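You operate a simulated robot arm through the tools that you are given. There is no shell and no other tool.

Carry out the task below with a simulated two-armed robot. There is one attempt and no reset: what you move stays moved.

JOB
Pick up the green tag with one hand, pass it to the other hand and put it on the wash bench.
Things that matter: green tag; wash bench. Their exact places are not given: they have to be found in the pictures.

The check looks at the end state, three seconds after you hand in, the way a careful person would. Anything else that was tipped, shoved, dropped, spilled or broken makes it a failure.

ROBOT AND FRAMES
Two 7-joint arms with two-finger parallel grippers on one trunk, on a base that drives. Base frame: it is fixed to the floor where the robot stands at the start and does not move with it; the origin is under the middle of the robot, x ahead of it, y to its left, z up. Lengths are in m, angles in rad, forces in N, time in s.
The left shoulder is at the start at [0.05, 0.187, 0.835], the right one opposite. With the tool pointing down near the work surface each hand reaches from about 0.1 to 0.56 m from the robot's upright axis, wherever it stands, measured 20 degrees to its own side. Places, roughly: green tag [-2.75, -2.25, 0.25]; wash bench (30x24 cm) [-1.52, -4, 0.88]. Payload 3.43 kg a hand.
Tool frame (each hand has its own): the origin (TCP) lies between the finger pads and is the grasp point; the fingertips stand 0.03 m ahead of it; z points along the fingers, y is the line along which they close. Largest opening 0.094 m; finger width 0.028, thickness 0.01; the body of the gripper, 0.05 by 0.096 m, starts 0.055 m behind the TCP.
Orientation is told as [roll, pitch, yaw] about the base's x, y, z axes, in that order, counted from this pose: with the fingers straight down and closing along the base's y, the tool's x points along the base's -x, its y along +y and its z along -z.

CONTROLS
- The arms move only by the tool play_rows. It takes "left_series", "right_series" or both (then of equal length, played together; a hand with none holds still); each is a list that holds one entry, the list of rows, each a list of 6 numbers: the shift along the tool's x, y, z in m, then the turn, a rotation vector about the tool's x, y, z in rad. In form: [[[tx, ty, tz, rx, ry, rz], ...]]. A call has 1 to 20 rows; each row shifts and turns the commanded pose from where the row before left it, along the tool's axes as they then stand. "left_hand" and "right_hand" are, for a hand that has rows, the closure in counts, from 0 (fully open) to 255 (shut), set as the call begins (left out, the last holds). A row lasts 0.2 s, in which the tool goes at most 0.05 m and 0.15 rad; a call with a longer step from one row to the next is refused whole, and so is a gripper value outside its range. A pose out of reach is approached as far as the arm can. The call stops where the force on the tool passes 40 N (or 10 N more than at its start, if that is more) or the arm is blocked; 0.2 s more then pass. The fingers move at their own pace (about 0.153 m/s each) and stop on an object; they squeeze with about 40 N. The grip force told is the motor's: it shows also when the fingers shut on nothing. Time passes only in rows, and 0.2 s behind the last, so rows that do not move let the fingers close. It gives the time, the measured TCP pose, the force on the tool (base axes), the opening and the grip force at its end, in the units of the frame above (readings bear some noise), with the torque about the TCP (base axes, N m) and any sound that the robot's microphone picked up, and new pictures: "views" is both (left out), scene, wrist or none (wrist: the cameras of the hands that moved).
- Cameras (640 x 400 px; columns grow to the right, rows downward): "scene" is now at [0.1409, -0.0045, 0.9879]; the picture's right is [-0.07, -1.00, 0.00], its down [-0.65, 0.05, -0.76] and it looks along [0.75, -0.05, -0.65] (base axes); focal length 214 px, centre (320, 200). "left" rides on the left gripper at [0.076, -0.014, -0.102] in its tool frame; the picture's right is [0.18, 0.98, 0.00], its down [-0.75, 0.14, -0.64] and it looks along [-0.63, 0.12, 0.77] (tool axes); focal length 243 px, centre (320, 200). "right" rides on the right gripper at [0.076, 0.014, -0.102] in its tool frame; the picture's right is [-0.18, 0.98, 0.00], its down [-0.75, -0.14, -0.64] and it looks along [-0.63, -0.12, 0.77] (tool axes); focal length 243 px, centre (320, 200).
- lift_body(by): slides the trunk up (or, below 0, down) by that many m; the arms and the scene camera ride with it, the base frame stays. It gives what a move gives, with no picture.
- steer(legs): drives the robot by 1 to 6 legs, each [ahead, left, turn to the left] in m, m and rad, along the robot's own axes; the way and the turn of a leg run together, so that a leg with both is an arc; at most 1.5 m and 3.142 rad a leg. The arms and the cameras ride along, it lands a little off, and it stops where it bumps. It gives what a move gives, and a new picture of the scene camera.
- aim_head(pan, tilt): turns the head with the scene camera to pan (to the left, within 1.396 rad either way) and tilt (down, from -0.506 to 1.204), counted from straight ahead of the robot. It gives what a move gives, and a new picture of the scene camera.
- measure_at(camera, pixels): for up to 12 pixels [column, row] of the newest picture of that camera ("zoom" is the newest enlarged one), the place [x, y, z] in the base frame of the surface seen there, good to about 0.003 m. The clock stands still meanwhile.
- close_up(camera, box): a new picture of the part [left, top, right, bottom] of that camera's present view, enlarged. The clock stands still meanwhile.
- hand_in(): hands the job in; it is judged then, once.

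Unless the task says otherwise, let go and move clear before handing in.

The tools are called after ">>>" as name(argument=value, ...) on one line, values as JSON. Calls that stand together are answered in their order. play_rows: Moves the arms, as the interface text tells. Its arguments: {"type":"object","properties":{"left_series":{"type":"array","items":{"type":"array","items":{"type":"array","items":{"type":"number"}}}},"left_hand":{"type":"number"},"right_series":{"type":"array","items":{"type":"array","items":{"type":"array","items":{"type":"number"}}}},"right_hand":{"type":"number"},"views":{"type":"string","enum":["both","scene","wrist","none"]}},"required":[]} The other tools are called the same way: lift_body (by) slides the trunk up or down; steer (legs) drives the base; aim_head (pan, tilt) turns the head that bears the scene camera; measure_at (camera, pixels) gives the place of the surface under pixels of a picture; close_up (camera, box) takes an enlarged picture of a part of a camera's view; hand_in () hands the job in.

At the start:

```text
clock: 0.0
left_position: [0.3564, 0.1883, 0.5449]
left_orientation: [0.0, 0.0, 0.0]
left_force: [0.0, -0.4, -1.2]
left_torque: [0.0, -0.01, -0.01]
left_width: 0.0939
left_grip_force: 0.0
right_position: [0.3259, -0.1022, 0.545]
right_orientation: [-0.001, 0.0, 0.0]
right_force: [-0.9, -0.1, -0.3]
right_torque: [0.03, 0.01, -0.01]
right_width: 0.0941
right_grip_force: 0.1
trunk travel left (down, up): [-0.05, 0.382]
robot x, y, heading: [0.0021, 0.0019, 0.005]
head pan, tilt: [-0.072, 0.712]
```

scene: 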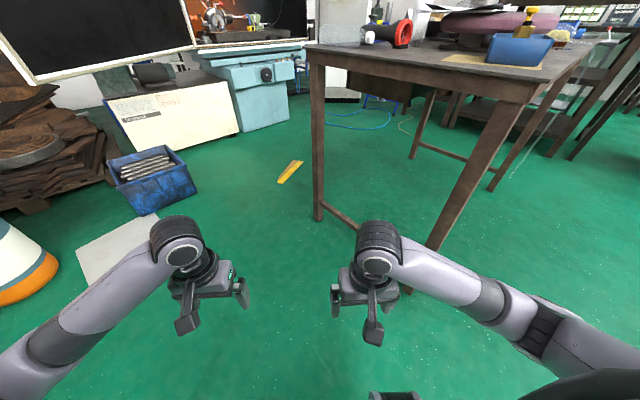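
right: 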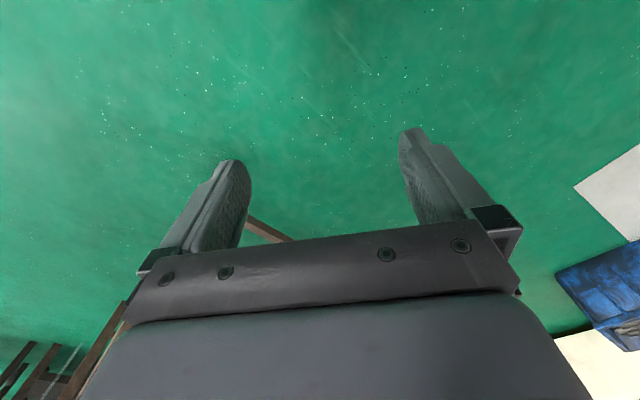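
left: 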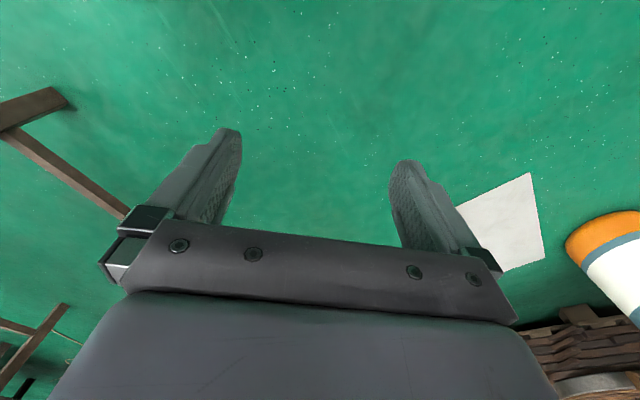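

The picture ahead shows a workshop with a table at the right and a blue box at the left; the tag and the bench lie behind me to the right. I will look around with the head before driving.

>>> aim_head(pan=-1.39, tilt=0.4)

>>> aim_head(pan=1.39, tilt=0.4)

```text
clock: 1.5
left_position: [0.357, 0.1877, 0.5468]
left_orientation: [-0.002, 0.001, -0.001]
left_force: [0.3, 0.3, -0.1]
left_torque: [-0.02, -0.05, 0.0]
left_width: 0.094
left_grip_force: 0.2
right_position: [0.3245, -0.1023, 0.546]
right_orientation: [0.001, -0.001, -0.001]
right_force: [0.6, 0.0, 0.5]
right_torque: [-0.02, 0.0, 0.0]
right_width: 0.0941
right_grip_force: 0.1
trunk travel left (down, up): [-0.05, 0.382]
robot x, y, heading: [-0.0004, -0.0004, -0.002]
head pan, tilt: [-1.389, 0.4]
```

scene: 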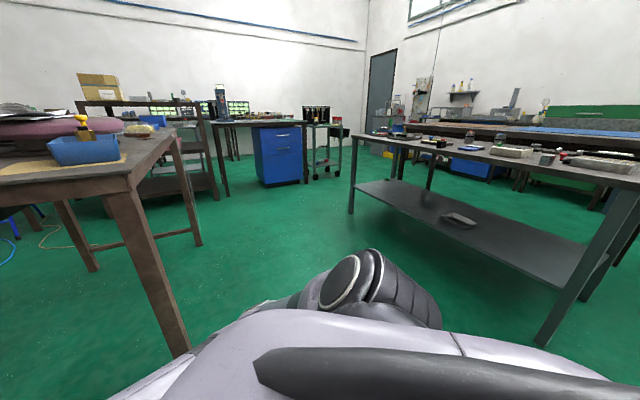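

```text
clock: 3.9
left_position: [0.3564, 0.1875, 0.5459]
left_orientation: [0.001, -0.001, 0.0]
left_force: [0.0, -0.9, 0.6]
left_torque: [-0.01, 0.0, 0.03]
left_width: 0.094
left_grip_force: 0.1
right_position: [0.3264, -0.1018, 0.5454]
right_orientation: [0.001, 0.0, 0.001]
right_force: [-0.6, -0.2, 0.5]
right_torque: [0.0, -0.02, 0.0]
right_width: 0.0941
right_grip_force: 0.1
trunk travel left (down, up): [-0.05, 0.382]
robot x, y, heading: [-0.0026, -0.0004, -0.001]
head pan, tilt: [1.389, 0.4]
```

scene: 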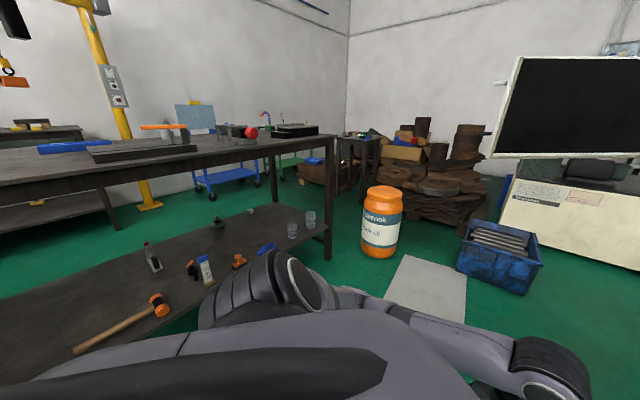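

The left view shows a two-tier table with hammer (120,325) and glasses, close to my left side. I measure where its edges are before turning.

>>> measure_at(camera="scene", pixels=[[330, 260], [335, 140], [160, 320], [10, 180], [380, 255], [420, 290], [500, 275], [10, 345], [110, 225], [215, 365], [250, 335], [160, 205]])

>>> aim_head(pan=-1.39, tilt=0.4)

```text
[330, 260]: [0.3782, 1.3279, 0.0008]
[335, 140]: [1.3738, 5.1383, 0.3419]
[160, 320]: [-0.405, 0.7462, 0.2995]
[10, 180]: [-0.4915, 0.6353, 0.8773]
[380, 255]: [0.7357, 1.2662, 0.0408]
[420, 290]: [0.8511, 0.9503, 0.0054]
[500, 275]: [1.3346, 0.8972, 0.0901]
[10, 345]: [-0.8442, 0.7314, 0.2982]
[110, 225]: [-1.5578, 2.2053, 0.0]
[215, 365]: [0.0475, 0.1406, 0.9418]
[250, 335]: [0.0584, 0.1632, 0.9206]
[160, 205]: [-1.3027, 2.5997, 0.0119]
```

```text
clock: 6.4
left_position: [0.3572, 0.1888, 0.545]
left_orientation: [0.001, -0.001, -0.001]
left_force: [0.3, 0.5, -1.0]
left_torque: [0.0, 0.01, 0.04]
left_width: 0.0943
left_grip_force: 0.0
right_position: [0.3264, -0.1028, 0.5455]
right_orientation: [0.001, 0.001, 0.0]
right_force: [-0.7, 0.0, -1.1]
right_torque: [0.01, -0.04, -0.03]
right_width: 0.0938
right_grip_force: 0.0
trunk travel left (down, up): [-0.05, 0.382]
robot x, y, heading: [-0.0, 0.001, -0.003]
head pan, tilt: [-1.389, 0.4]
```

scene: 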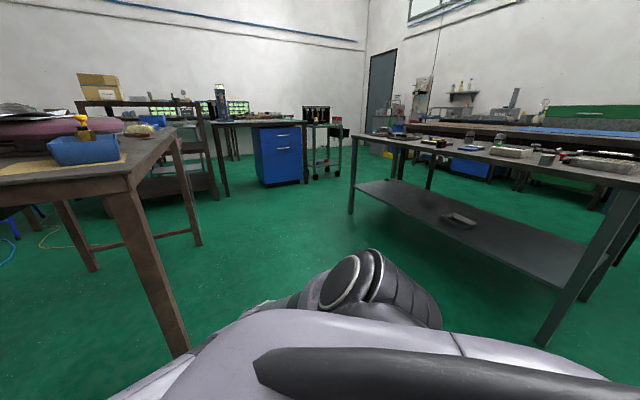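

>>> measure_at(camera="scene", pixels=[[185, 353], [200, 240], [350, 213], [545, 343], [362, 135], [635, 158], [590, 288], [227, 195], [330, 175], [360, 185], [400, 140], [480, 130]])

>>> close_up(camera="scene", box=[340, 60, 640, 250])

```text
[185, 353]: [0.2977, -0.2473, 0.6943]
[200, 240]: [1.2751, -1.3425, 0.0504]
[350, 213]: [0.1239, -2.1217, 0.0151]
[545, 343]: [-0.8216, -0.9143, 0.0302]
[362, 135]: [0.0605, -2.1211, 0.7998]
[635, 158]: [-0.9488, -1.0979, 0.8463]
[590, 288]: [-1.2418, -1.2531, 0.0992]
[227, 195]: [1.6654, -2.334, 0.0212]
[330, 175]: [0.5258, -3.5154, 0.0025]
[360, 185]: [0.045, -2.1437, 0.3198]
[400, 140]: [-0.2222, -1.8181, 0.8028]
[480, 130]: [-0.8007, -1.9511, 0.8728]
```

```text
2.11 times, centred on (490, 155) of scene
```

zoom: 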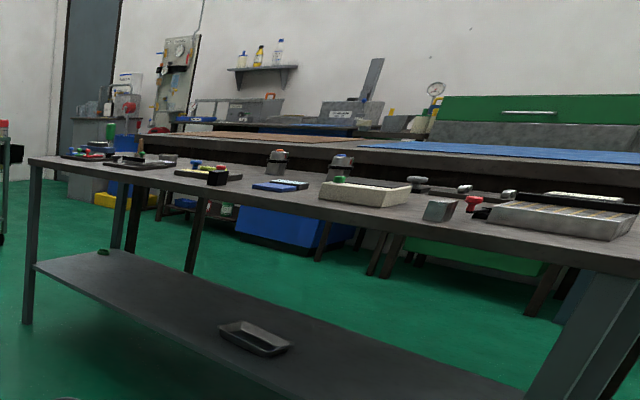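

The right table runs from about (0.1,-2.12) to (-0.85,-0.91), and behind it is a long bench where the tag and wash bench should be. I turn right in place to look along that way.

>>> measure_at(camera="scene", pixels=[[140, 240], [90, 260], [130, 190], [160, 310]])

>>> steer(legs=[[0, 0, -1.57]])

```text
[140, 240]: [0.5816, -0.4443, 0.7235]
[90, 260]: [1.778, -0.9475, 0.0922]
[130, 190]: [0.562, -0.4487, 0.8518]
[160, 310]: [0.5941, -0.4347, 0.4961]
```

```text
clock: 10.6
left_position: [0.1888, -0.3564, 0.5453]
left_orientation: [0.0, 0.0, -1.57]
left_force: [-0.2, -0.2, -0.2]
left_torque: [-0.01, 0.02, -0.01]
left_width: 0.094
left_grip_force: 0.0
right_position: [-0.1023, -0.3253, 0.5446]
right_orientation: [0.0, 0.0, -1.572]
right_force: [0.1, 0.8, 0.6]
right_torque: [-0.01, 0.05, 0.01]
right_width: 0.0937
right_grip_force: 0.1
trunk travel left (down, up): [-0.05, 0.382]
robot x, y, heading: [-0.0013, -0.0015, -1.568]
head pan, tilt: [-1.389, 0.4]
```

scene: 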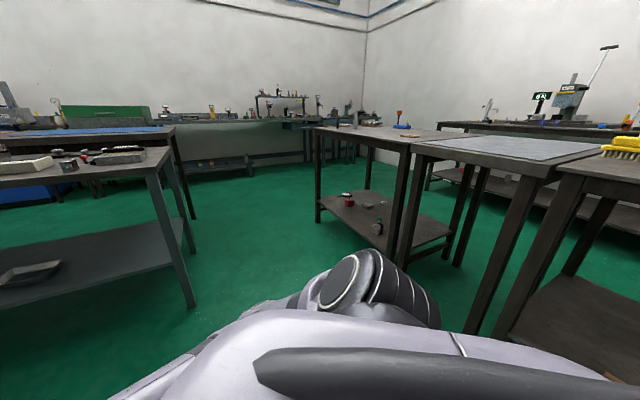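

Now I look toward -x: the right table's end leg is at (190,300) and a row of tables continues at the right (legs at (320,215), (395,255), (470,325)). I measure the corridor between them.

>>> measure_at(camera="scene", pixels=[[190, 300], [195, 215], [318, 215], [393, 255], [470, 325], [500, 335], [175, 130], [310, 128], [415, 145], [250, 175], [60, 200], [160, 150]])

>>> aim_head(pan=-0.7, tilt=0.4)

```text
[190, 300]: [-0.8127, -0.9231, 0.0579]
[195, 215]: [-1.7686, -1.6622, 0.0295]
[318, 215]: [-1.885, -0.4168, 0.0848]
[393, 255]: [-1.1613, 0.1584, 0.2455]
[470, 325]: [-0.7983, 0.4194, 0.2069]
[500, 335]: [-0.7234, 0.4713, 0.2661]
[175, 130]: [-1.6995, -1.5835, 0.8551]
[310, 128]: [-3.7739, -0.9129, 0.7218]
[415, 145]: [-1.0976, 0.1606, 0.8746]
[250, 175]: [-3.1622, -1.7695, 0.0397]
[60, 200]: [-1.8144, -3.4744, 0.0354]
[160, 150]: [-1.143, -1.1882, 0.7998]
```

```text
clock: 11.7
left_position: [0.189, -0.3566, 0.5455]
left_orientation: [0.0, 0.001, -1.57]
left_force: [-1.1, 0.8, 0.6]
left_torque: [0.0, 0.02, 0.02]
left_width: 0.0939
left_grip_force: 0.1
right_position: [-0.1019, -0.3258, 0.5444]
right_orientation: [0.0, 0.002, -1.572]
right_force: [-0.3, 1.1, 0.0]
right_torque: [0.02, 0.0, -0.01]
right_width: 0.0941
right_grip_force: 0.1
trunk travel left (down, up): [-0.05, 0.382]
robot x, y, heading: [-0.0013, -0.0022, -1.572]
head pan, tilt: [-0.7, 0.4]
```

scene: 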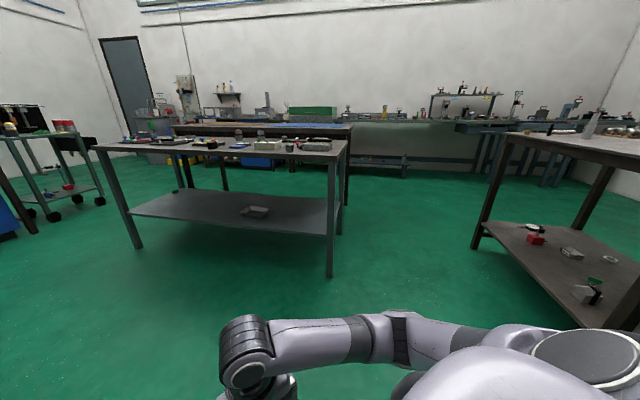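

The tag should sit near pixel (360,158), on the low shelf under the back bench. I zoom there and measure the back bench.

>>> close_up(camera="scene", box=[330, 80, 530, 205])

>>> measure_at(camera="scene", pixels=[[405, 175], [400, 160], [400, 126], [480, 170], [550, 185], [475, 245], [500, 140], [345, 150], [360, 158], [340, 200], [460, 128], [135, 245]])

```text
3.20 times, centred on (430, 142) of scene
```

zoom: 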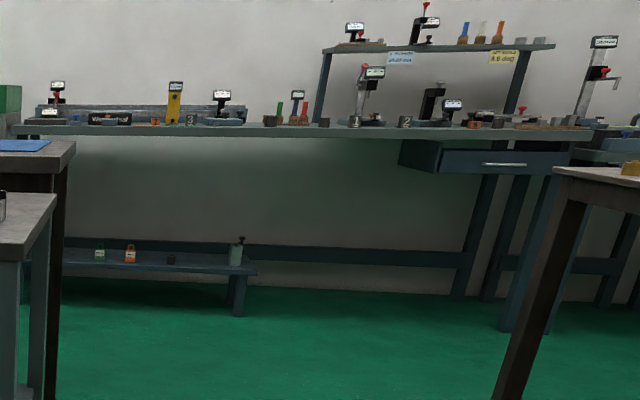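

```text
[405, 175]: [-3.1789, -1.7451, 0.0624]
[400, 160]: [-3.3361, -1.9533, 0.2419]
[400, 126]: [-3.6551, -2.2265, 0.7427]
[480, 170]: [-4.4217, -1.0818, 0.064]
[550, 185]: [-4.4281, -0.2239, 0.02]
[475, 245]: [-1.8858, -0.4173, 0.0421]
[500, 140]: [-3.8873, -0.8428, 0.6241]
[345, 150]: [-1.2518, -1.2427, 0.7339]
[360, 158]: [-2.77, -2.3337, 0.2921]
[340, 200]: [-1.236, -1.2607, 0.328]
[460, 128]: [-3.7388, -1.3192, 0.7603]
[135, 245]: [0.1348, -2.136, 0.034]
```

The zoom shows a low shelf with a green tag at (100,253), an orange tag at (130,254), a dark block (171,259) and a bottle (237,250). I measure them and the shelf and bench edges.

>>> measure_at(camera="zoom", pixels=[[99, 257], [99, 246], [130, 257], [171, 259], [236, 255], [150, 266], [240, 275], [100, 130], [300, 130], [40, 225], [120, 248], [238, 310]])

>>> aim_head(pan=-0.3, tilt=0.3)

```text
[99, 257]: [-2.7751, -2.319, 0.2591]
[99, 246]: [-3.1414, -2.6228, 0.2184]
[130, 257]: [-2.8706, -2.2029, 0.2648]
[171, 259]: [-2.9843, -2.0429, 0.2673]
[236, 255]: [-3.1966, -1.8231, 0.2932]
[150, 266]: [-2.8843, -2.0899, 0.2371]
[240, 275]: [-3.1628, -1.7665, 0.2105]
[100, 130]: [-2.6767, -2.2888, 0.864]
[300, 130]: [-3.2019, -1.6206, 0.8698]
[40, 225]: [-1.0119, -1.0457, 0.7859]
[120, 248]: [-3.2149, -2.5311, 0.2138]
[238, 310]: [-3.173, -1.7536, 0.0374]
```

```text
clock: 12.5
left_position: [0.1881, -0.3565, 0.5443]
left_orientation: [-0.001, 0.0, -1.571]
left_force: [0.9, 0.7, 0.9]
left_torque: [0.0, 0.03, 0.02]
left_width: 0.094
left_grip_force: 0.0
right_position: [-0.1015, -0.3265, 0.5445]
right_orientation: [-0.001, 0.0, -1.57]
right_force: [0.0, -0.1, -0.7]
right_torque: [0.0, -0.01, -0.01]
right_width: 0.094
right_grip_force: 0.0
trunk travel left (down, up): [-0.05, 0.382]
robot x, y, heading: [0.0008, 0.0003, -1.569]
head pan, tilt: [-0.3, 0.3]
```

scene: 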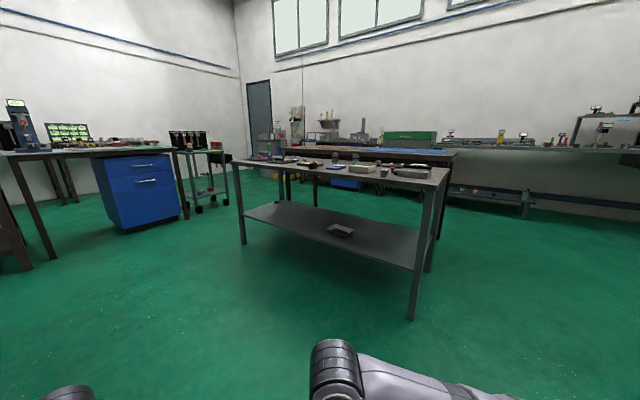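

The green tag is at about (-2.775,-2.319,0.26), on a shelf 5 cm behind its edge and under a bench top at z 0.86; the orange tag stands 15 cm beside it. I turn to face the corridor between the table rows, shift to its middle, and look.

>>> steer(legs=[[0, 0, -0.908], [0, -0.3, 0]])

>>> aim_head(pan=0.0, tilt=0.4)

```text
clock: 18.1
left_position: [-0.3497, -0.1305, 0.5448]
left_orientation: [-0.001, 0.001, -2.483]
left_force: [0.4, 0.1, 1.3]
left_torque: [0.02, 0.01, 0.01]
left_width: 0.0941
left_grip_force: 0.0
right_position: [-0.5029, 0.1187, 0.546]
right_orientation: [0.0, -0.001, -2.487]
right_force: [0.1, 0.4, -0.4]
right_torque: [-0.01, 0.0, 0.01]
right_width: 0.0939
right_grip_force: 0.0
trunk travel left (down, up): [-0.05, 0.382]
robot x, y, heading: [-0.1817, 0.2344, -2.483]
head pan, tilt: [-0.3, 0.3]
```

scene: 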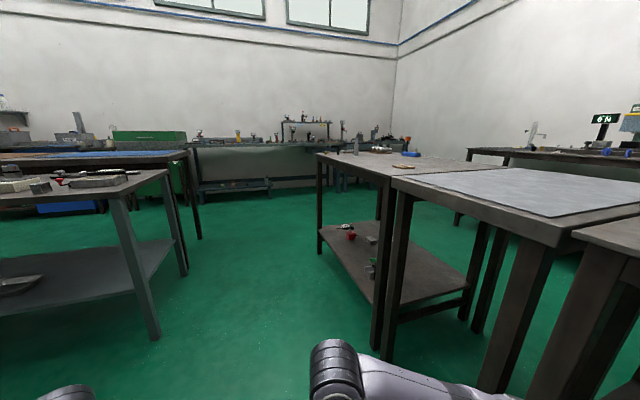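

```text
clock: 18.9
left_position: [-0.3497, -0.1305, 0.5446]
left_orientation: [0.0, -0.001, -2.484]
left_force: [0.2, 0.2, -0.2]
left_torque: [-0.01, 0.01, -0.02]
left_width: 0.0941
left_grip_force: 0.0
right_position: [-0.5027, 0.1194, 0.546]
right_orientation: [0.0, -0.001, -2.484]
right_force: [0.4, 0.6, -0.4]
right_torque: [0.0, -0.01, 0.02]
right_width: 0.0939
right_grip_force: 0.1
trunk travel left (down, up): [-0.05, 0.382]
robot x, y, heading: [-0.1855, 0.2357, -2.483]
head pan, tilt: [0.0, 0.4]
```

scene: 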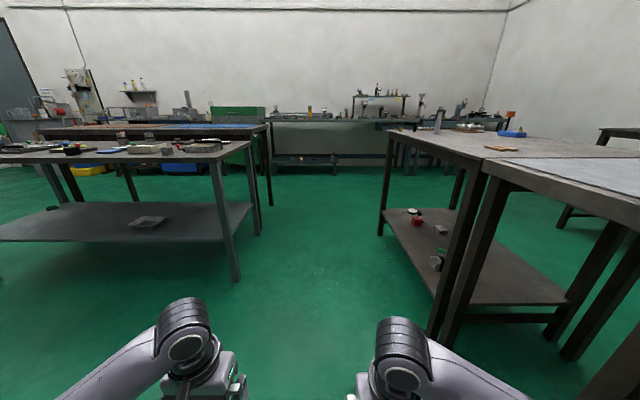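

The corridor ahead is clear green floor between legs at (235,280) on the left and (382,235) and (430,330) on the right. I check the clearances in numbers.

>>> measure_at(camera="scene", pixels=[[235, 275], [382, 233], [432, 325], [270, 200], [252, 142], [268, 128], [392, 132], [486, 160], [220, 230], [330, 170], [320, 250], [310, 118]])

```text
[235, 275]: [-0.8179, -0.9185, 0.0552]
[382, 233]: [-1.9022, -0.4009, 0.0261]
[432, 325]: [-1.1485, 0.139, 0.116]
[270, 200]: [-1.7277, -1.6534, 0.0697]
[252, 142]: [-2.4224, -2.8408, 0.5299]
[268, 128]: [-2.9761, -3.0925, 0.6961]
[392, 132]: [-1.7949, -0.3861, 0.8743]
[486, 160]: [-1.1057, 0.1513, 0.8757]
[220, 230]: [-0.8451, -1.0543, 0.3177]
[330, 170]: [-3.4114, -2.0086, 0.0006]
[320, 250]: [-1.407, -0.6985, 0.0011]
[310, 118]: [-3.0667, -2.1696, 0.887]
```

The free corridor is about 1.0 m wide (v from -0.2 to 0.8 in room axes) and I stand in its middle. I drive ahead 2.5 m in two legs.

>>> steer(legs=[[1.3, 0, 0.0], [1.2, 0, 0.0]])

>>> aim_head(pan=0.5, tilt=0.6)

```text
clock: 31.1
left_position: [-2.3207, -1.6604, 0.5449]
left_orientation: [-0.001, -0.001, -2.48]
left_force: [-0.7, 0.1, 0.2]
left_torque: [0.03, 0.01, -0.04]
left_width: 0.0941
left_grip_force: 0.0
right_position: [-2.4724, -1.4124, 0.545]
right_orientation: [0.0, 0.001, -2.482]
right_force: [0.3, 0.7, 0.3]
right_torque: [-0.01, 0.0, 0.01]
right_width: 0.0938
right_grip_force: 0.0
trunk travel left (down, up): [-0.05, 0.382]
robot x, y, heading: [-2.1553, -1.2917, -2.477]
head pan, tilt: [0.0, 0.4]
```

scene: 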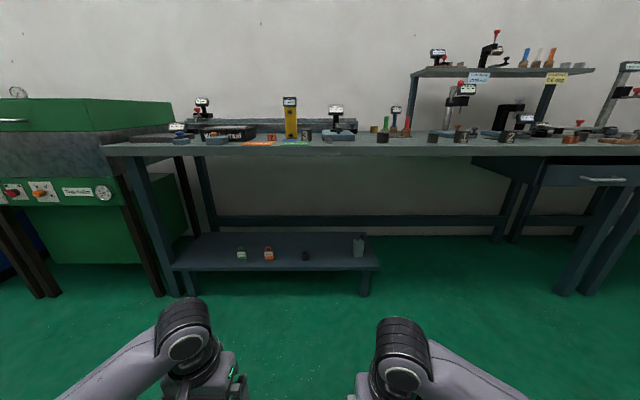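

```text
clock: 32.0
left_position: [-2.3198, -1.6609, 0.5445]
left_orientation: [0.0, 0.001, -2.482]
left_force: [-0.7, 0.6, 0.2]
left_torque: [0.02, 0.01, -0.02]
left_width: 0.094
left_grip_force: 0.1
right_position: [-2.4733, -1.4138, 0.5458]
right_orientation: [0.002, 0.0, -2.484]
right_force: [-0.3, 0.0, 0.5]
right_torque: [0.0, -0.01, 0.01]
right_width: 0.094
right_grip_force: 0.0
trunk travel left (down, up): [-0.05, 0.382]
robot x, y, heading: [-2.1526, -1.2916, -2.48]
head pan, tilt: [0.499, 0.6]
```

scene: 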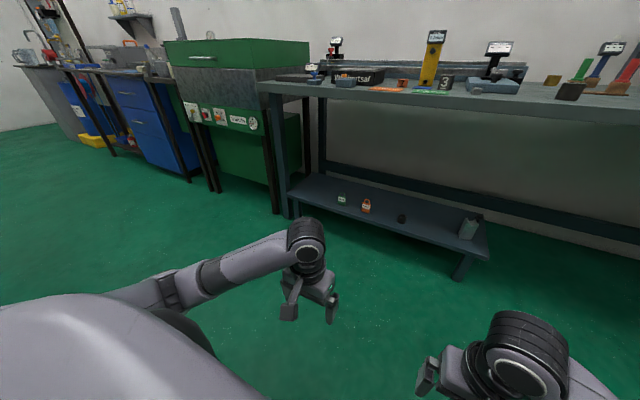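

I am in front of the shelf: the green tag is at (342,198), the orange one at (366,205), a dark nut at (402,217). I zoom onto the tag and onto the far-left benches where the wash bench should be.

>>> close_up(camera="scene", box=[290, 160, 430, 248])

>>> measure_at(camera="zoom", pixels=[[236, 185], [236, 165], [236, 200], [225, 185], [248, 185], [347, 205], [347, 230], [300, 240], [510, 260], [200, 180], [236, 212], [290, 170]])

>>> close_up(camera="scene", box=[0, 0, 240, 150])

```text
4.55 times, centred on (360, 204) of scene
```

zoom: 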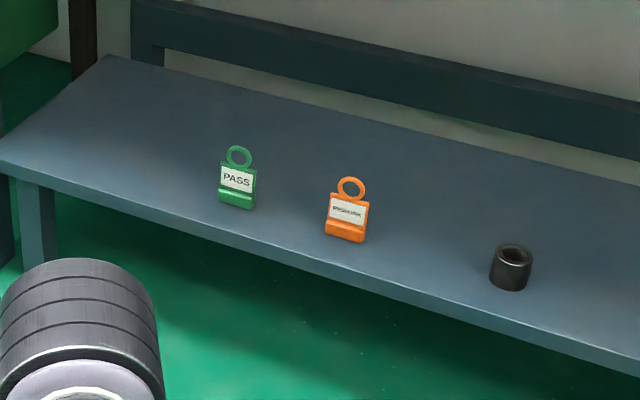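

```text
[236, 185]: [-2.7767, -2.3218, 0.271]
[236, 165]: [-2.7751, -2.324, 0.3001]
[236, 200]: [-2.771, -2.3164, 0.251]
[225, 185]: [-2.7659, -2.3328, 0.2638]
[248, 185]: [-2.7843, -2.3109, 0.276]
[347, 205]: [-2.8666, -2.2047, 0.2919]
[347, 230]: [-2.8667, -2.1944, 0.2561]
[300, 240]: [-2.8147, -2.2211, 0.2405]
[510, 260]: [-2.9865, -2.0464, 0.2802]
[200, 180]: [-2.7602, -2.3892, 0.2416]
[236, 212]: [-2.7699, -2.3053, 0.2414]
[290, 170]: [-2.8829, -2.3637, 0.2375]
```

```text
2.67 times, centred on (120, 75) of scene
```

zoom: 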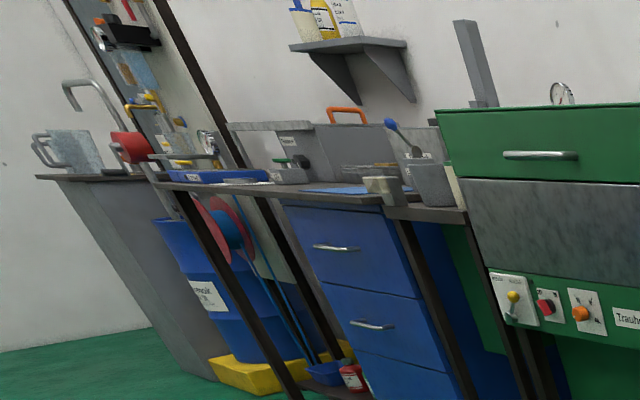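

The tag is an upright green piece about 45 mm wide, body z 0.24 to 0.30 with a ring to about 0.33, standing parallel to the bench. The far-left zoom shows candidate benches, so I measure points there to find the wash bench.

>>> measure_at(camera="zoom", pixels=[[100, 175], [70, 178], [170, 185], [330, 190], [345, 193], [450, 215], [230, 175], [400, 205], [500, 180], [380, 183], [440, 190], [290, 178]])

>>> measure_at(camera="scene", pixels=[[262, 90], [290, 200], [485, 250], [272, 200], [215, 180], [295, 120], [320, 170], [460, 270], [260, 45], [300, 60]])

```text
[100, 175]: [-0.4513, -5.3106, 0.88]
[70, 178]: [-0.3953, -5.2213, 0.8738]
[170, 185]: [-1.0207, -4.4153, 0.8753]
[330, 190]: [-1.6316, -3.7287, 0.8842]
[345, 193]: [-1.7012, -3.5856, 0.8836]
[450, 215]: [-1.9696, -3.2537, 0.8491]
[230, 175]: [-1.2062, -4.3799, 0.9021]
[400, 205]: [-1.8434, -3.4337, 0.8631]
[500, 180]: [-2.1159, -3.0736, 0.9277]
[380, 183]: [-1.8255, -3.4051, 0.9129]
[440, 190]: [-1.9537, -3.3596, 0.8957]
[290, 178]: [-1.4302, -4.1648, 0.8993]
```

```text
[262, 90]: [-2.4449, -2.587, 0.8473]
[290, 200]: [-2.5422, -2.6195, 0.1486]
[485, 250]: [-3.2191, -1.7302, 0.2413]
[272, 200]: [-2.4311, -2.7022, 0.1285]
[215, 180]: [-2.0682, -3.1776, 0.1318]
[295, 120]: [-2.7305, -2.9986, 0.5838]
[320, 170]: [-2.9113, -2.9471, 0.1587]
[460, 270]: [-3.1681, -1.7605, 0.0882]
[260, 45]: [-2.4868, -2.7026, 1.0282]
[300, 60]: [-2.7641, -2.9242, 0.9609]
```

The wash bench is the blue-drawer bench whose front edge runs from about (-1.02,-4.42) to (-1.97,-3.25) at z 0.88. I lower the trunk here in free space and test the low, tilted picking pose of the left hand (fingers 30° below horizontal).

>>> lift_body(by=-0.05)

>>> play_rows(left_series=[[[-0.02, 0, 0, 0, -0.15, 0], [-0.02, 0, 0.003, 0, -0.15, 0], [-0.02, 0, 0.01, 0, -0.15, 0], [-0.015, 0, 0.015, 0, -0.15, 0], [-0.01, 0, 0.02, 0, -0.15, 0], [0, 0, 0.025, 0, -0.15, 0], [0.005, 0, 0.025, 0, -0.147, 0], [0.02, 0, 0.01, 0, 0, 0], [0.02, 0, 0.01, 0, 0, 0]]], left_hand=0, views="both")

```text
clock: 32.9
left_position: [-2.3189, -1.6599, 0.4959]
left_orientation: [0.0, 0.0, -2.482]
left_force: [0.4, 0.0, 0.2]
left_torque: [-0.02, 0.01, 0.02]
left_width: 0.094
left_grip_force: 0.1
right_position: [-2.4734, -1.412, 0.4943]
right_orientation: [-0.001, 0.001, -2.481]
right_force: [-0.9, -0.7, 0.7]
right_torque: [0.0, -0.02, -0.02]
right_width: 0.094
right_grip_force: 0.1
trunk travel left (down, up): [0.0, 0.432]
robot x, y, heading: [-2.1532, -1.2929, -2.483]
head pan, tilt: [0.499, 0.6]
```

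```text
clock: 34.9
left_position: [-2.4256, -1.7426, 0.3908]
left_orientation: [0.003, -1.046, -2.484]
left_force: [0.3, -0.4, -0.7]
left_torque: [0.02, -0.03, 0.04]
left_width: 0.0939
left_grip_force: 0.2
right_position: [-2.4726, -1.4119, 0.4959]
right_orientation: [0.0, -0.002, -2.482]
right_force: [-0.5, -0.3, -0.4]
right_torque: [0.04, -0.02, 0.0]
right_width: 0.094
right_grip_force: 0.1
trunk travel left (down, up): [0.0, 0.432]
robot x, y, heading: [-2.1525, -1.2933, -2.482]
head pan, tilt: [0.499, 0.6]
```

scene: 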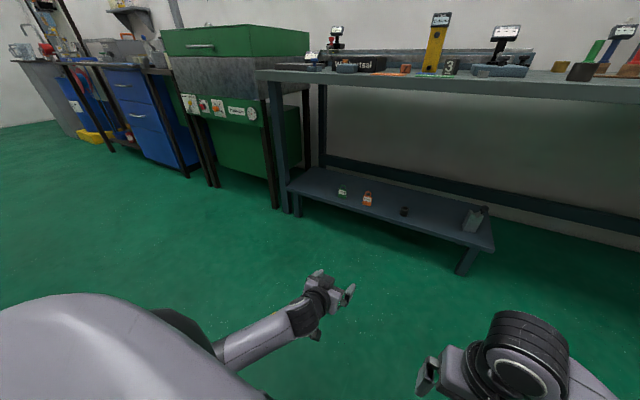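
left: 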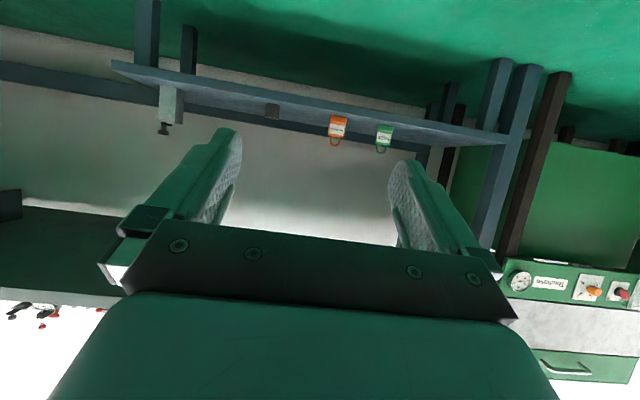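

The left hand reached its 30° pose at z 0.39; its camera sees the green tag at (384,135) upside down. I lower it 0.11 m to test the needed height here in the open.

>>> play_rows(left_series=[[[0.024, 0, 0.014, 0, 0, 0], [0.024, 0, 0.014, 0, 0, 0], [0.024, 0, 0.014, 0, 0, 0], [0.023, 0, 0.013, 0, 0, 0]]], views="both")

```text
clock: 36.1
left_position: [-2.4095, -1.8067, 0.3264]
left_orientation: [0.232, -1.146, -2.667]
left_force: [0.2, -0.7, -0.2]
left_torque: [-0.02, 0.0, 0.01]
left_width: 0.0942
left_grip_force: 0.1
right_position: [-2.4714, -1.4103, 0.4969]
right_orientation: [0.007, -0.008, -2.482]
right_force: [-0.4, -0.4, 0.0]
right_torque: [-0.03, 0.01, -0.03]
right_width: 0.0941
right_grip_force: 0.0
trunk travel left (down, up): [0.0, 0.432]
robot x, y, heading: [-2.1544, -1.2941, -2.48]
head pan, tilt: [0.499, 0.6]
stopped in row 4 (left hand): the arm was blocked; the commanded pose is now the measured one
```

scene: 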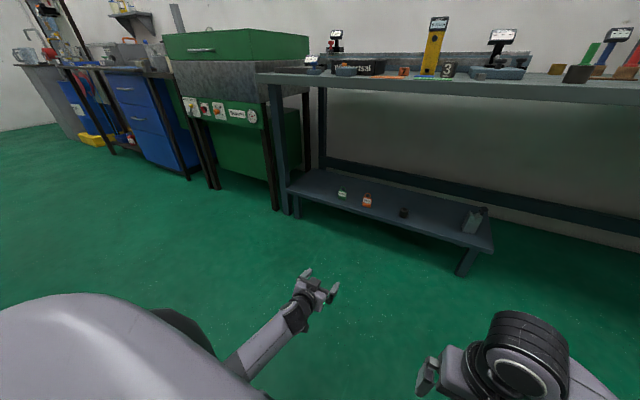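
left: 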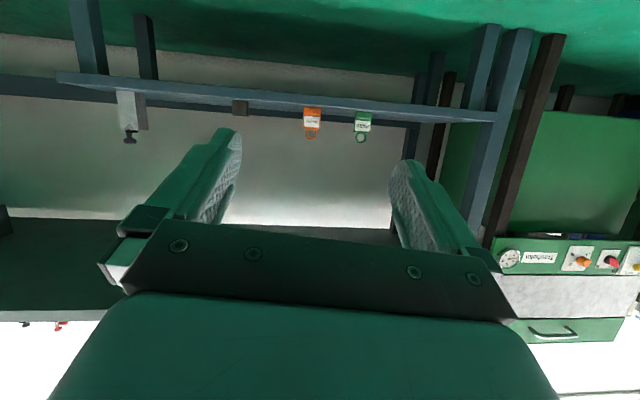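

The arm met a joint limit at z 0.33 when this close in, and the hand twisted a little. I restore the orientation, raise it, and reach further forward where the arm can open more.

>>> play_rows(left_series=[[[-0.026, -0.02, -0.015, 0.0675, 0.109, -0.073], [-0.026, -0.02, -0.015, 0, 0, 0], [0, -0.02, 0, 0, 0, 0], [-0.0167, 0, 0.0289, 0, 0, 0], [-0.0167, 0, 0.0289, 0, 0, 0], [-0.0167, 0, 0.0289, 0, 0, 0]]], views="none")

```text
clock: 37.7
left_position: [-2.4753, -1.8542, 0.343]
left_orientation: [0.16, -0.977, -2.581]
left_force: [0.1, 0.1, -0.3]
left_torque: [-0.01, -0.01, 0.0]
left_width: 0.0942
left_grip_force: 0.0
right_position: [-2.473, -1.413, 0.4948]
right_orientation: [-0.003, -0.001, -2.481]
right_force: [0.1, -1.2, 0.4]
right_torque: [0.02, 0.01, -0.01]
right_width: 0.0942
right_grip_force: 0.0
trunk travel left (down, up): [0.0, 0.432]
robot x, y, heading: [-2.1534, -1.2959, -2.483]
head pan, tilt: [0.499, 0.6]
stopped in row 6 (left hand): the arm was blocked; the commanded pose is now the measured one
```

The low, flat hand pose runs into joint limits, so I change the plan: pick from above with the fingers closing front-to-back, and hand over to the right hand coming from the front. I bring the left hand back to fingers-down and turn it a quarter turn.

>>> play_rows(left_series=[[[-0.0013, -0.008, -0.0178, 0.0141, 0.1401, -0.0018], [0.0012, -0.008, -0.0178, 0.0141, 0.1401, -0.0018], [0.0037, -0.008, -0.0174, 0.0141, 0.1401, -0.0018], [0.0061, -0.008, -0.0167, 0.0141, 0.1401, -0.0018], [0.0083, -0.008, -0.0157, 0.0141, 0.1401, -0.0018], [0.0105, -0.008, -0.0144, 0.0141, 0.1401, -0.0018], [0.0124, -0.008, -0.0128, 0.0141, 0.1401, -0.0018], [0, 0, 0, 0, 0, 0.1428], [0, 0, 0, 0, 0, 0.1428], [0, 0, 0, 0, 0, 0.1428], [0, 0, 0, 0, 0, 0.1428], [0, 0, 0, 0, 0, 0.1428], [0, 0, 0, 0, 0, 0.1428], [0, 0, 0, 0, 0, 0.1428], [0, 0, 0, 0, 0, 0.1428], [0, 0, 0, 0, 0, 0.1428], [0, 0, 0, 0, 0, 0.1428], [0, 0, 0, 0, 0, 0.1428]]], views="both")

```text
clock: 41.5
left_position: [-2.4381, -1.7437, 0.4183]
left_orientation: [0.003, -0.003, 2.224]
left_force: [-0.3, 0.0, -0.3]
left_torque: [-0.02, 0.0, -0.02]
left_width: 0.094
left_grip_force: 0.0
right_position: [-2.4721, -1.4129, 0.4944]
right_orientation: [0.0, 0.001, -2.484]
right_force: [-0.7, -0.4, -0.1]
right_torque: [0.01, -0.02, 0.05]
right_width: 0.094
right_grip_force: 0.1
trunk travel left (down, up): [0.0, 0.432]
robot x, y, heading: [-2.1561, -1.2922, -2.486]
head pan, tilt: [0.499, 0.6]
```

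scene: 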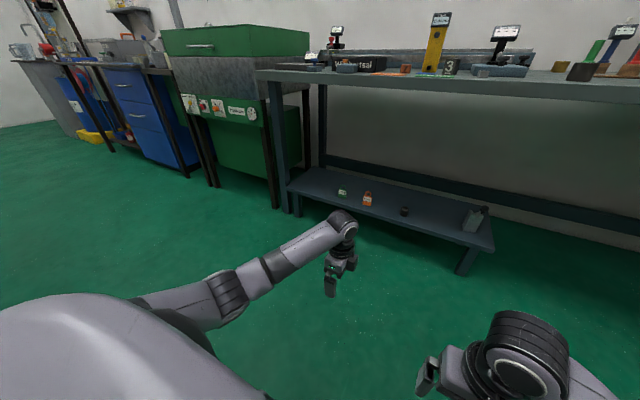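
left: 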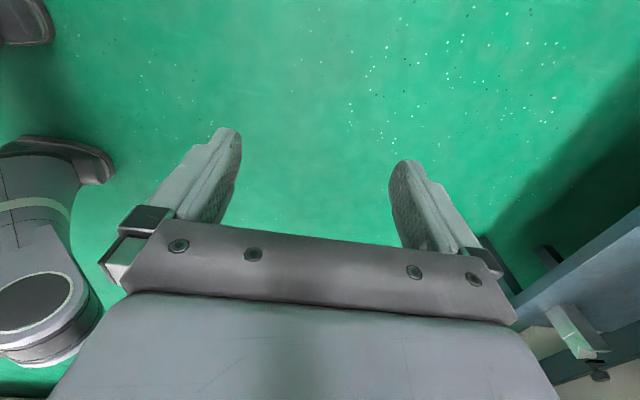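

The hand points straight down with its closing line turned toward the bench. I test lowering it to z 0.298 in the open.

>>> play_rows(left_series=[[[0, 0, 0.03, 0, 0, 0], [0, 0, 0.03, 0, 0, 0], [0, 0, 0.03, 0, 0, 0], [0, 0, 0.03, 0, 0, 0]]], views="scene")

```text
clock: 42.5
left_position: [-2.4371, -1.7442, 0.298]
left_orientation: [0.004, -0.002, 2.226]
left_force: [0.0, -0.4, 0.3]
left_torque: [0.02, 0.01, 0.0]
left_width: 0.0942
left_grip_force: 0.0
right_position: [-2.4727, -1.4128, 0.4956]
right_orientation: [0.0, 0.001, -2.48]
right_force: [0.6, 0.4, 0.8]
right_torque: [0.01, 0.0, -0.03]
right_width: 0.0939
right_grip_force: 0.1
trunk travel left (down, up): [0.0, 0.432]
robot x, y, heading: [-2.1539, -1.291, -2.485]
head pan, tilt: [0.499, 0.6]
```

scene: 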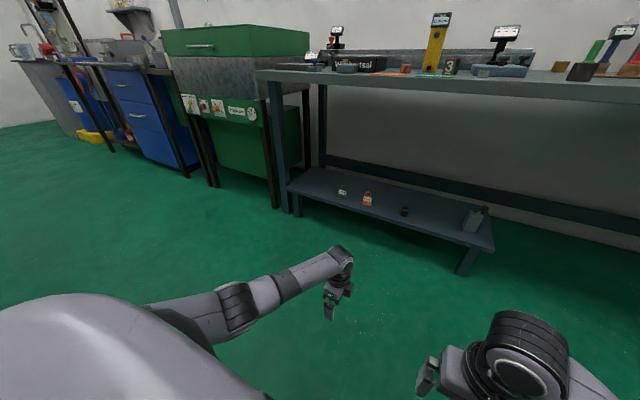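

That height is reachable at 0.50 m ahead. I measure the height of the wrist and elbow to be sure they pass under the bench top.

>>> measure_at(camera="scene", pixels=[[343, 250], [320, 262], [290, 280], [235, 300], [265, 292], [335, 300], [200, 305]])

```text
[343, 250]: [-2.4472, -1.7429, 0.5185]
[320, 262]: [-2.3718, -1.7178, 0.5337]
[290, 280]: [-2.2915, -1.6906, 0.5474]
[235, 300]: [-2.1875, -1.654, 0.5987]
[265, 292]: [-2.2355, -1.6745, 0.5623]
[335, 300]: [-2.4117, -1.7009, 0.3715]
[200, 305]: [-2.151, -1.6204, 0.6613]
```

All arm parts stay below z 0.67, well under the bench top at 0.82. I lift the left hand to z 0.42, draw the right hand back toward the body, and then shift left and partway ahead.

>>> play_rows(left_series=[[[0, 0, -0.03, 0, 0, 0], [0, 0, -0.03, 0, 0, 0], [0, 0, -0.03, 0, 0, 0], [0, 0, -0.03, 0, 0, 0]]], right_series=[[[0.025, 0, 0, 0, 0, 0], [0.025, 0, 0, 0, 0, 0], [0.025, 0, 0, 0, 0, 0], [0.025, 0, 0, 0, 0, 0]]], views="none")

>>> steer(legs=[[0, 0.245, 0], [0.35, 0, 0]])

```text
clock: 43.5
left_position: [-2.4379, -1.7428, 0.4029]
left_orientation: [0.002, -0.002, 2.228]
left_force: [-0.5, 0.9, 0.1]
left_torque: [0.03, 0.02, -0.01]
left_width: 0.094
left_grip_force: 0.1
right_position: [-2.4121, -1.3633, 0.496]
right_orientation: [-0.006, -0.018, -2.499]
right_force: [-6.7, -4.0, 1.8]
right_torque: [0.55, -0.95, 0.02]
right_width: 0.0938
right_grip_force: 0.1
trunk travel left (down, up): [0.0, 0.432]
robot x, y, heading: [-2.1527, -1.2932, -2.488]
head pan, tilt: [0.499, 0.6]
stopped in row 4 (right hand): the force on the tool passed its limit at 74 N (the readings are from after the stop); the commanded pose is now the measured one
```

```text
clock: 45.9
left_position: [-2.3045, -1.915, 0.4021]
left_orientation: [0.001, -0.005, 2.234]
left_force: [0.4, -0.7, 0.0]
left_torque: [-0.01, 0.04, 0.0]
left_width: 0.0941
left_grip_force: 0.0
right_position: [-2.2813, -1.5324, 0.4968]
right_orientation: [-0.004, -0.018, -2.497]
right_force: [-1.3, 0.5, 0.7]
right_torque: [0.14, -0.24, 0.0]
right_width: 0.094
right_grip_force: 0.0
trunk travel left (down, up): [0.0, 0.432]
robot x, y, heading: [-2.023, -1.4638, -2.477]
head pan, tilt: [0.499, 0.6]
stopped in leg 1: the robot was blocked; the commanded pose is now the measured one
```

scene: 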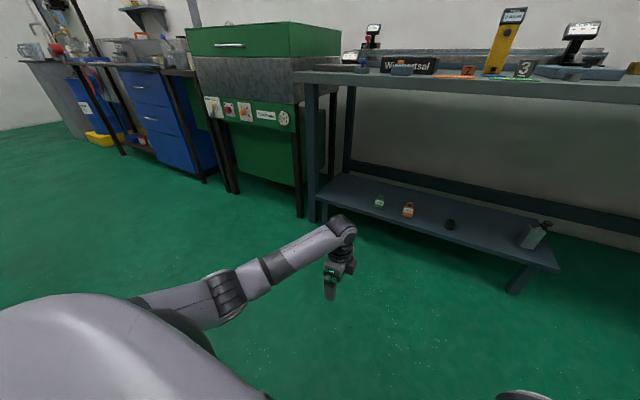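

Two contacts: the right hand touched my own body when drawn in, and the base was stopped sliding left, most likely by the leg of the table behind my left side. I back off to the right a little, ease the right hand forward, and look at that table.

>>> steer(legs=[[0, -0.06, 0]])

>>> play_rows(right_series=[[[-0.015, 0, 0, 0, 0, 0], [-0.015, 0, 0, 0, 0, 0]]], views="none")

>>> aim_head(pan=1.396, tilt=0.6)

```text
clock: 47.1
left_position: [-2.3421, -1.8679, 0.4024]
left_orientation: [0.002, -0.003, 2.233]
left_force: [-0.1, 0.4, -0.2]
left_torque: [-0.01, 0.02, 0.01]
left_width: 0.094
left_grip_force: 0.1
right_position: [-2.319, -1.4852, 0.496]
right_orientation: [-0.006, -0.017, -2.495]
right_force: [-1.7, -1.2, 0.2]
right_torque: [0.15, -0.21, -0.01]
right_width: 0.0941
right_grip_force: 0.1
trunk travel left (down, up): [0.0, 0.432]
robot x, y, heading: [-2.063, -1.4174, -2.477]
head pan, tilt: [0.499, 0.6]
```

scene: 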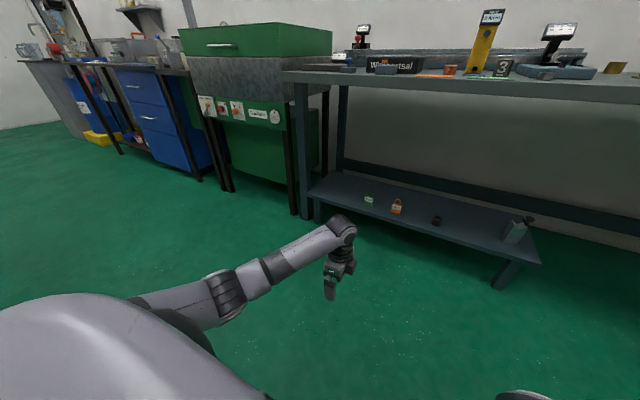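

```text
clock: 47.7
left_position: [-2.3419, -1.8693, 0.4027]
left_orientation: [0.001, -0.003, 2.232]
left_force: [0.3, 0.6, 0.8]
left_torque: [0.01, -0.06, 0.0]
left_width: 0.0939
left_grip_force: 0.1
right_position: [-2.3418, -1.5063, 0.4973]
right_orientation: [-0.003, -0.018, -2.494]
right_force: [0.0, 0.2, 0.2]
right_torque: [-0.01, 0.01, 0.0]
right_width: 0.094
right_grip_force: 0.0
trunk travel left (down, up): [0.0, 0.432]
robot x, y, heading: [-2.0585, -1.4107, -2.473]
head pan, tilt: [0.499, 0.6]
```

```text
clock: 48.9
left_position: [-2.342, -1.8666, 0.4018]
left_orientation: [0.002, -0.002, 2.231]
left_force: [-0.3, 0.0, -0.3]
left_torque: [-0.01, 0.02, 0.03]
left_width: 0.0941
left_grip_force: 0.1
right_position: [-2.3426, -1.5046, 0.4978]
right_orientation: [-0.004, -0.018, -2.497]
right_force: [0.0, 0.7, -0.1]
right_torque: [-0.01, -0.04, 0.0]
right_width: 0.0939
right_grip_force: 0.1
trunk travel left (down, up): [0.0, 0.432]
robot x, y, heading: [-2.0621, -1.4174, -2.48]
head pan, tilt: [1.396, 0.6]
```

scene: 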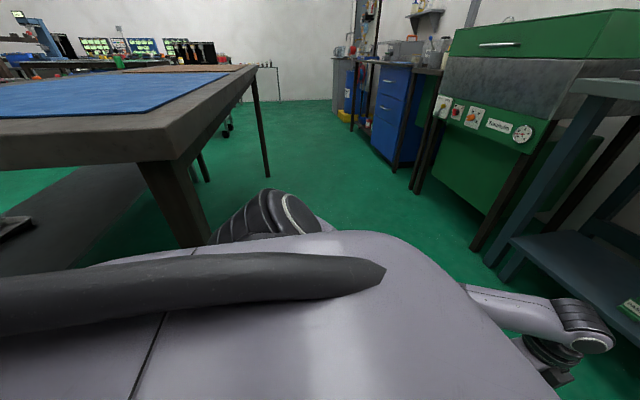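

The table at my left stands upright and undisturbed; its corner is at (175,135). I check its position against the earlier reading.

>>> measure_at(camera="scene", pixels=[[175, 150], [180, 220], [265, 165], [245, 70], [420, 185], [475, 240], [340, 110], [15, 225]])

```text
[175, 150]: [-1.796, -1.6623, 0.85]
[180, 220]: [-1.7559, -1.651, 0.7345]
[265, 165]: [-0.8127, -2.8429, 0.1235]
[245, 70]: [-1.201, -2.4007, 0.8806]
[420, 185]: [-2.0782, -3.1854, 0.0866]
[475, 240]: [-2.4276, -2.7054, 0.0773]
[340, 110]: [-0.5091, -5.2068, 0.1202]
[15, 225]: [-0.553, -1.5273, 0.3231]
```

The table is where it was. I drive ahead 0.45 m and then 0.09 m left, and aim the head down at the shelf.

>>> steer(legs=[[0.45, 0, 0], [0, 0.09, 0]])

>>> aim_head(pan=0.35, tilt=0.85)

```text
clock: 52.7
left_position: [-2.6445, -2.2148, 0.4022]
left_orientation: [0.002, -0.001, 2.23]
left_force: [-0.2, -1.0, -0.4]
left_torque: [0.01, -0.03, -0.03]
left_width: 0.0939
left_grip_force: 0.0
right_position: [-2.6428, -1.8531, 0.497]
right_orientation: [-0.003, -0.018, -2.502]
right_force: [0.1, 0.4, -0.4]
right_torque: [0.0, 0.0, 0.0]
right_width: 0.0941
right_grip_force: 0.1
trunk travel left (down, up): [0.0, 0.432]
robot x, y, heading: [-2.3579, -1.7613, -2.482]
head pan, tilt: [1.396, 0.6]
```

scene: 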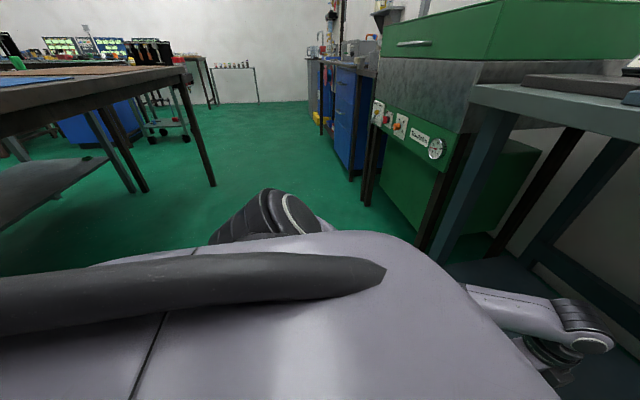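

```text
clock: 54.0
left_position: [-2.6445, -2.2142, 0.402]
left_orientation: [0.002, -0.002, 2.227]
left_force: [-0.8, -0.1, 0.3]
left_torque: [-0.02, 0.0, -0.01]
left_width: 0.0939
left_grip_force: 0.0
right_position: [-2.6436, -1.8512, 0.4968]
right_orientation: [-0.003, -0.017, -2.501]
right_force: [0.3, 0.2, -0.9]
right_torque: [-0.04, -0.05, 0.01]
right_width: 0.0938
right_grip_force: 0.1
trunk travel left (down, up): [0.0, 0.432]
robot x, y, heading: [-2.3599, -1.765, -2.481]
head pan, tilt: [0.351, 0.85]
```

scene: 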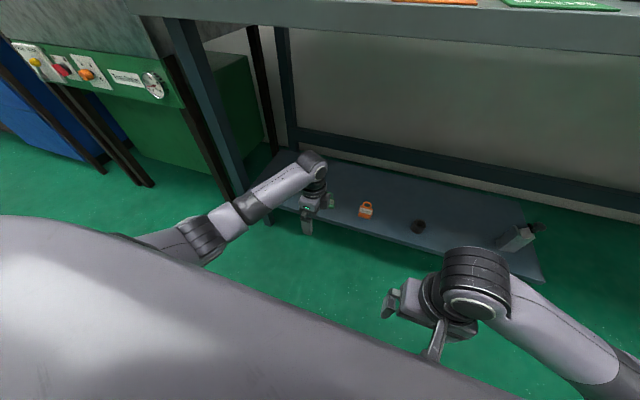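

The left hand is in line with the tag (v -0.117 versus -0.119) and 0.17 m short of it. I look through the left wrist camera.

>>> close_up(camera="left", box=[0, 0, 640, 400])

>>> close_up(camera="scene", box=[250, 140, 450, 265])

```text
1.00 times, centred on (320, 200) of left (not enlarged: the box is as wide or as high as the picture)
```

zoom: 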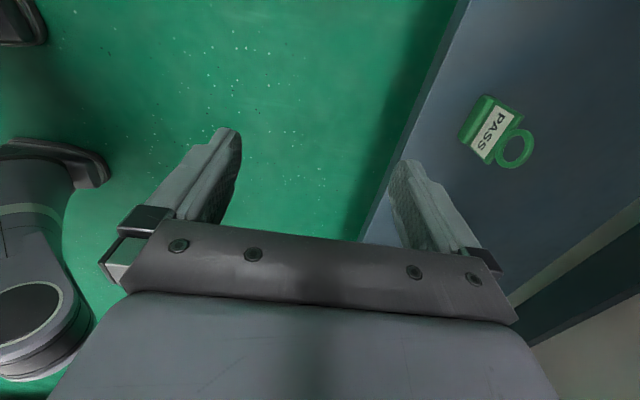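

```text
3.20 times, centred on (350, 202) of scene
```

zoom: 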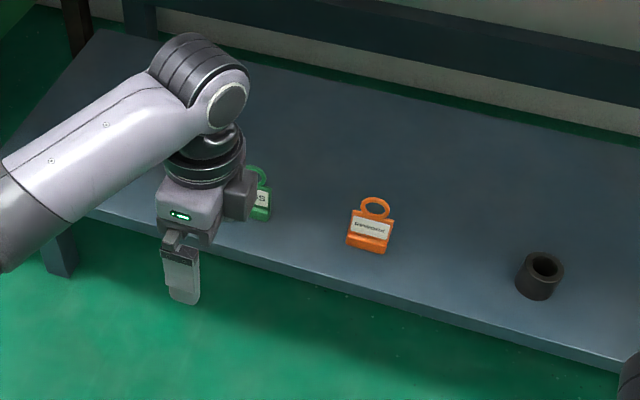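

The wrist camera shows the tag clearly: foot at (472,115), label at (492,132), ring at (518,150). I measure its corners, thickness and ring.

>>> measure_at(camera="left", pixels=[[486, 98], [462, 134], [470, 118], [480, 128], [492, 132], [508, 112], [483, 155], [522, 113], [490, 163], [530, 140], [503, 165], [516, 131]])

>>> close_up(camera="left", box=[420, 60, 580, 160])

```text
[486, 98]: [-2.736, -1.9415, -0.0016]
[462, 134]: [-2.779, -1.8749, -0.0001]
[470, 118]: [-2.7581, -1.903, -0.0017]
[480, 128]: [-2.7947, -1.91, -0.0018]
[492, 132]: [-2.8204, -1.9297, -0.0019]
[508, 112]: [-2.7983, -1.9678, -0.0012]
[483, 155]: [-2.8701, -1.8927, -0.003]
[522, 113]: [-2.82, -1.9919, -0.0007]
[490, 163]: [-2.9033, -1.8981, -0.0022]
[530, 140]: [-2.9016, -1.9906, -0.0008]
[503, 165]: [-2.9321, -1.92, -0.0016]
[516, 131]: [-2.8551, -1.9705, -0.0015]
```

```text
4.00 times, centred on (500, 110) of left
```

zoom: 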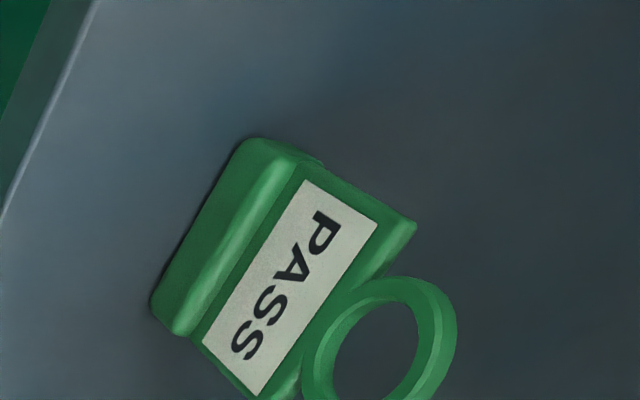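

The plain "left" picture was stale, so those readings are of the old floor view; I measure in the fresh zoom instead.

>>> measure_at(camera="zoom", pixels=[[245, 145], [160, 305], [200, 225], [230, 240], [290, 280], [310, 165], [410, 222], [265, 155], [180, 330], [440, 310], [330, 365], [60, 60]])

```text
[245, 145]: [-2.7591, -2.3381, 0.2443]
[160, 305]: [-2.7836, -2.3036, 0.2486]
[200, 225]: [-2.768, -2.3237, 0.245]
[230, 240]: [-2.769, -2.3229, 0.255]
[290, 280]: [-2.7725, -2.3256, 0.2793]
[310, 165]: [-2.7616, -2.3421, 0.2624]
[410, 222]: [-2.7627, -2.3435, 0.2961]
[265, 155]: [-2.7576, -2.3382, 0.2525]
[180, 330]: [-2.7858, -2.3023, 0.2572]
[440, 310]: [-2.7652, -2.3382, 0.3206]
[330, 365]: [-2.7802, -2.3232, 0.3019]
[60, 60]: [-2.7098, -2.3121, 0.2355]
```

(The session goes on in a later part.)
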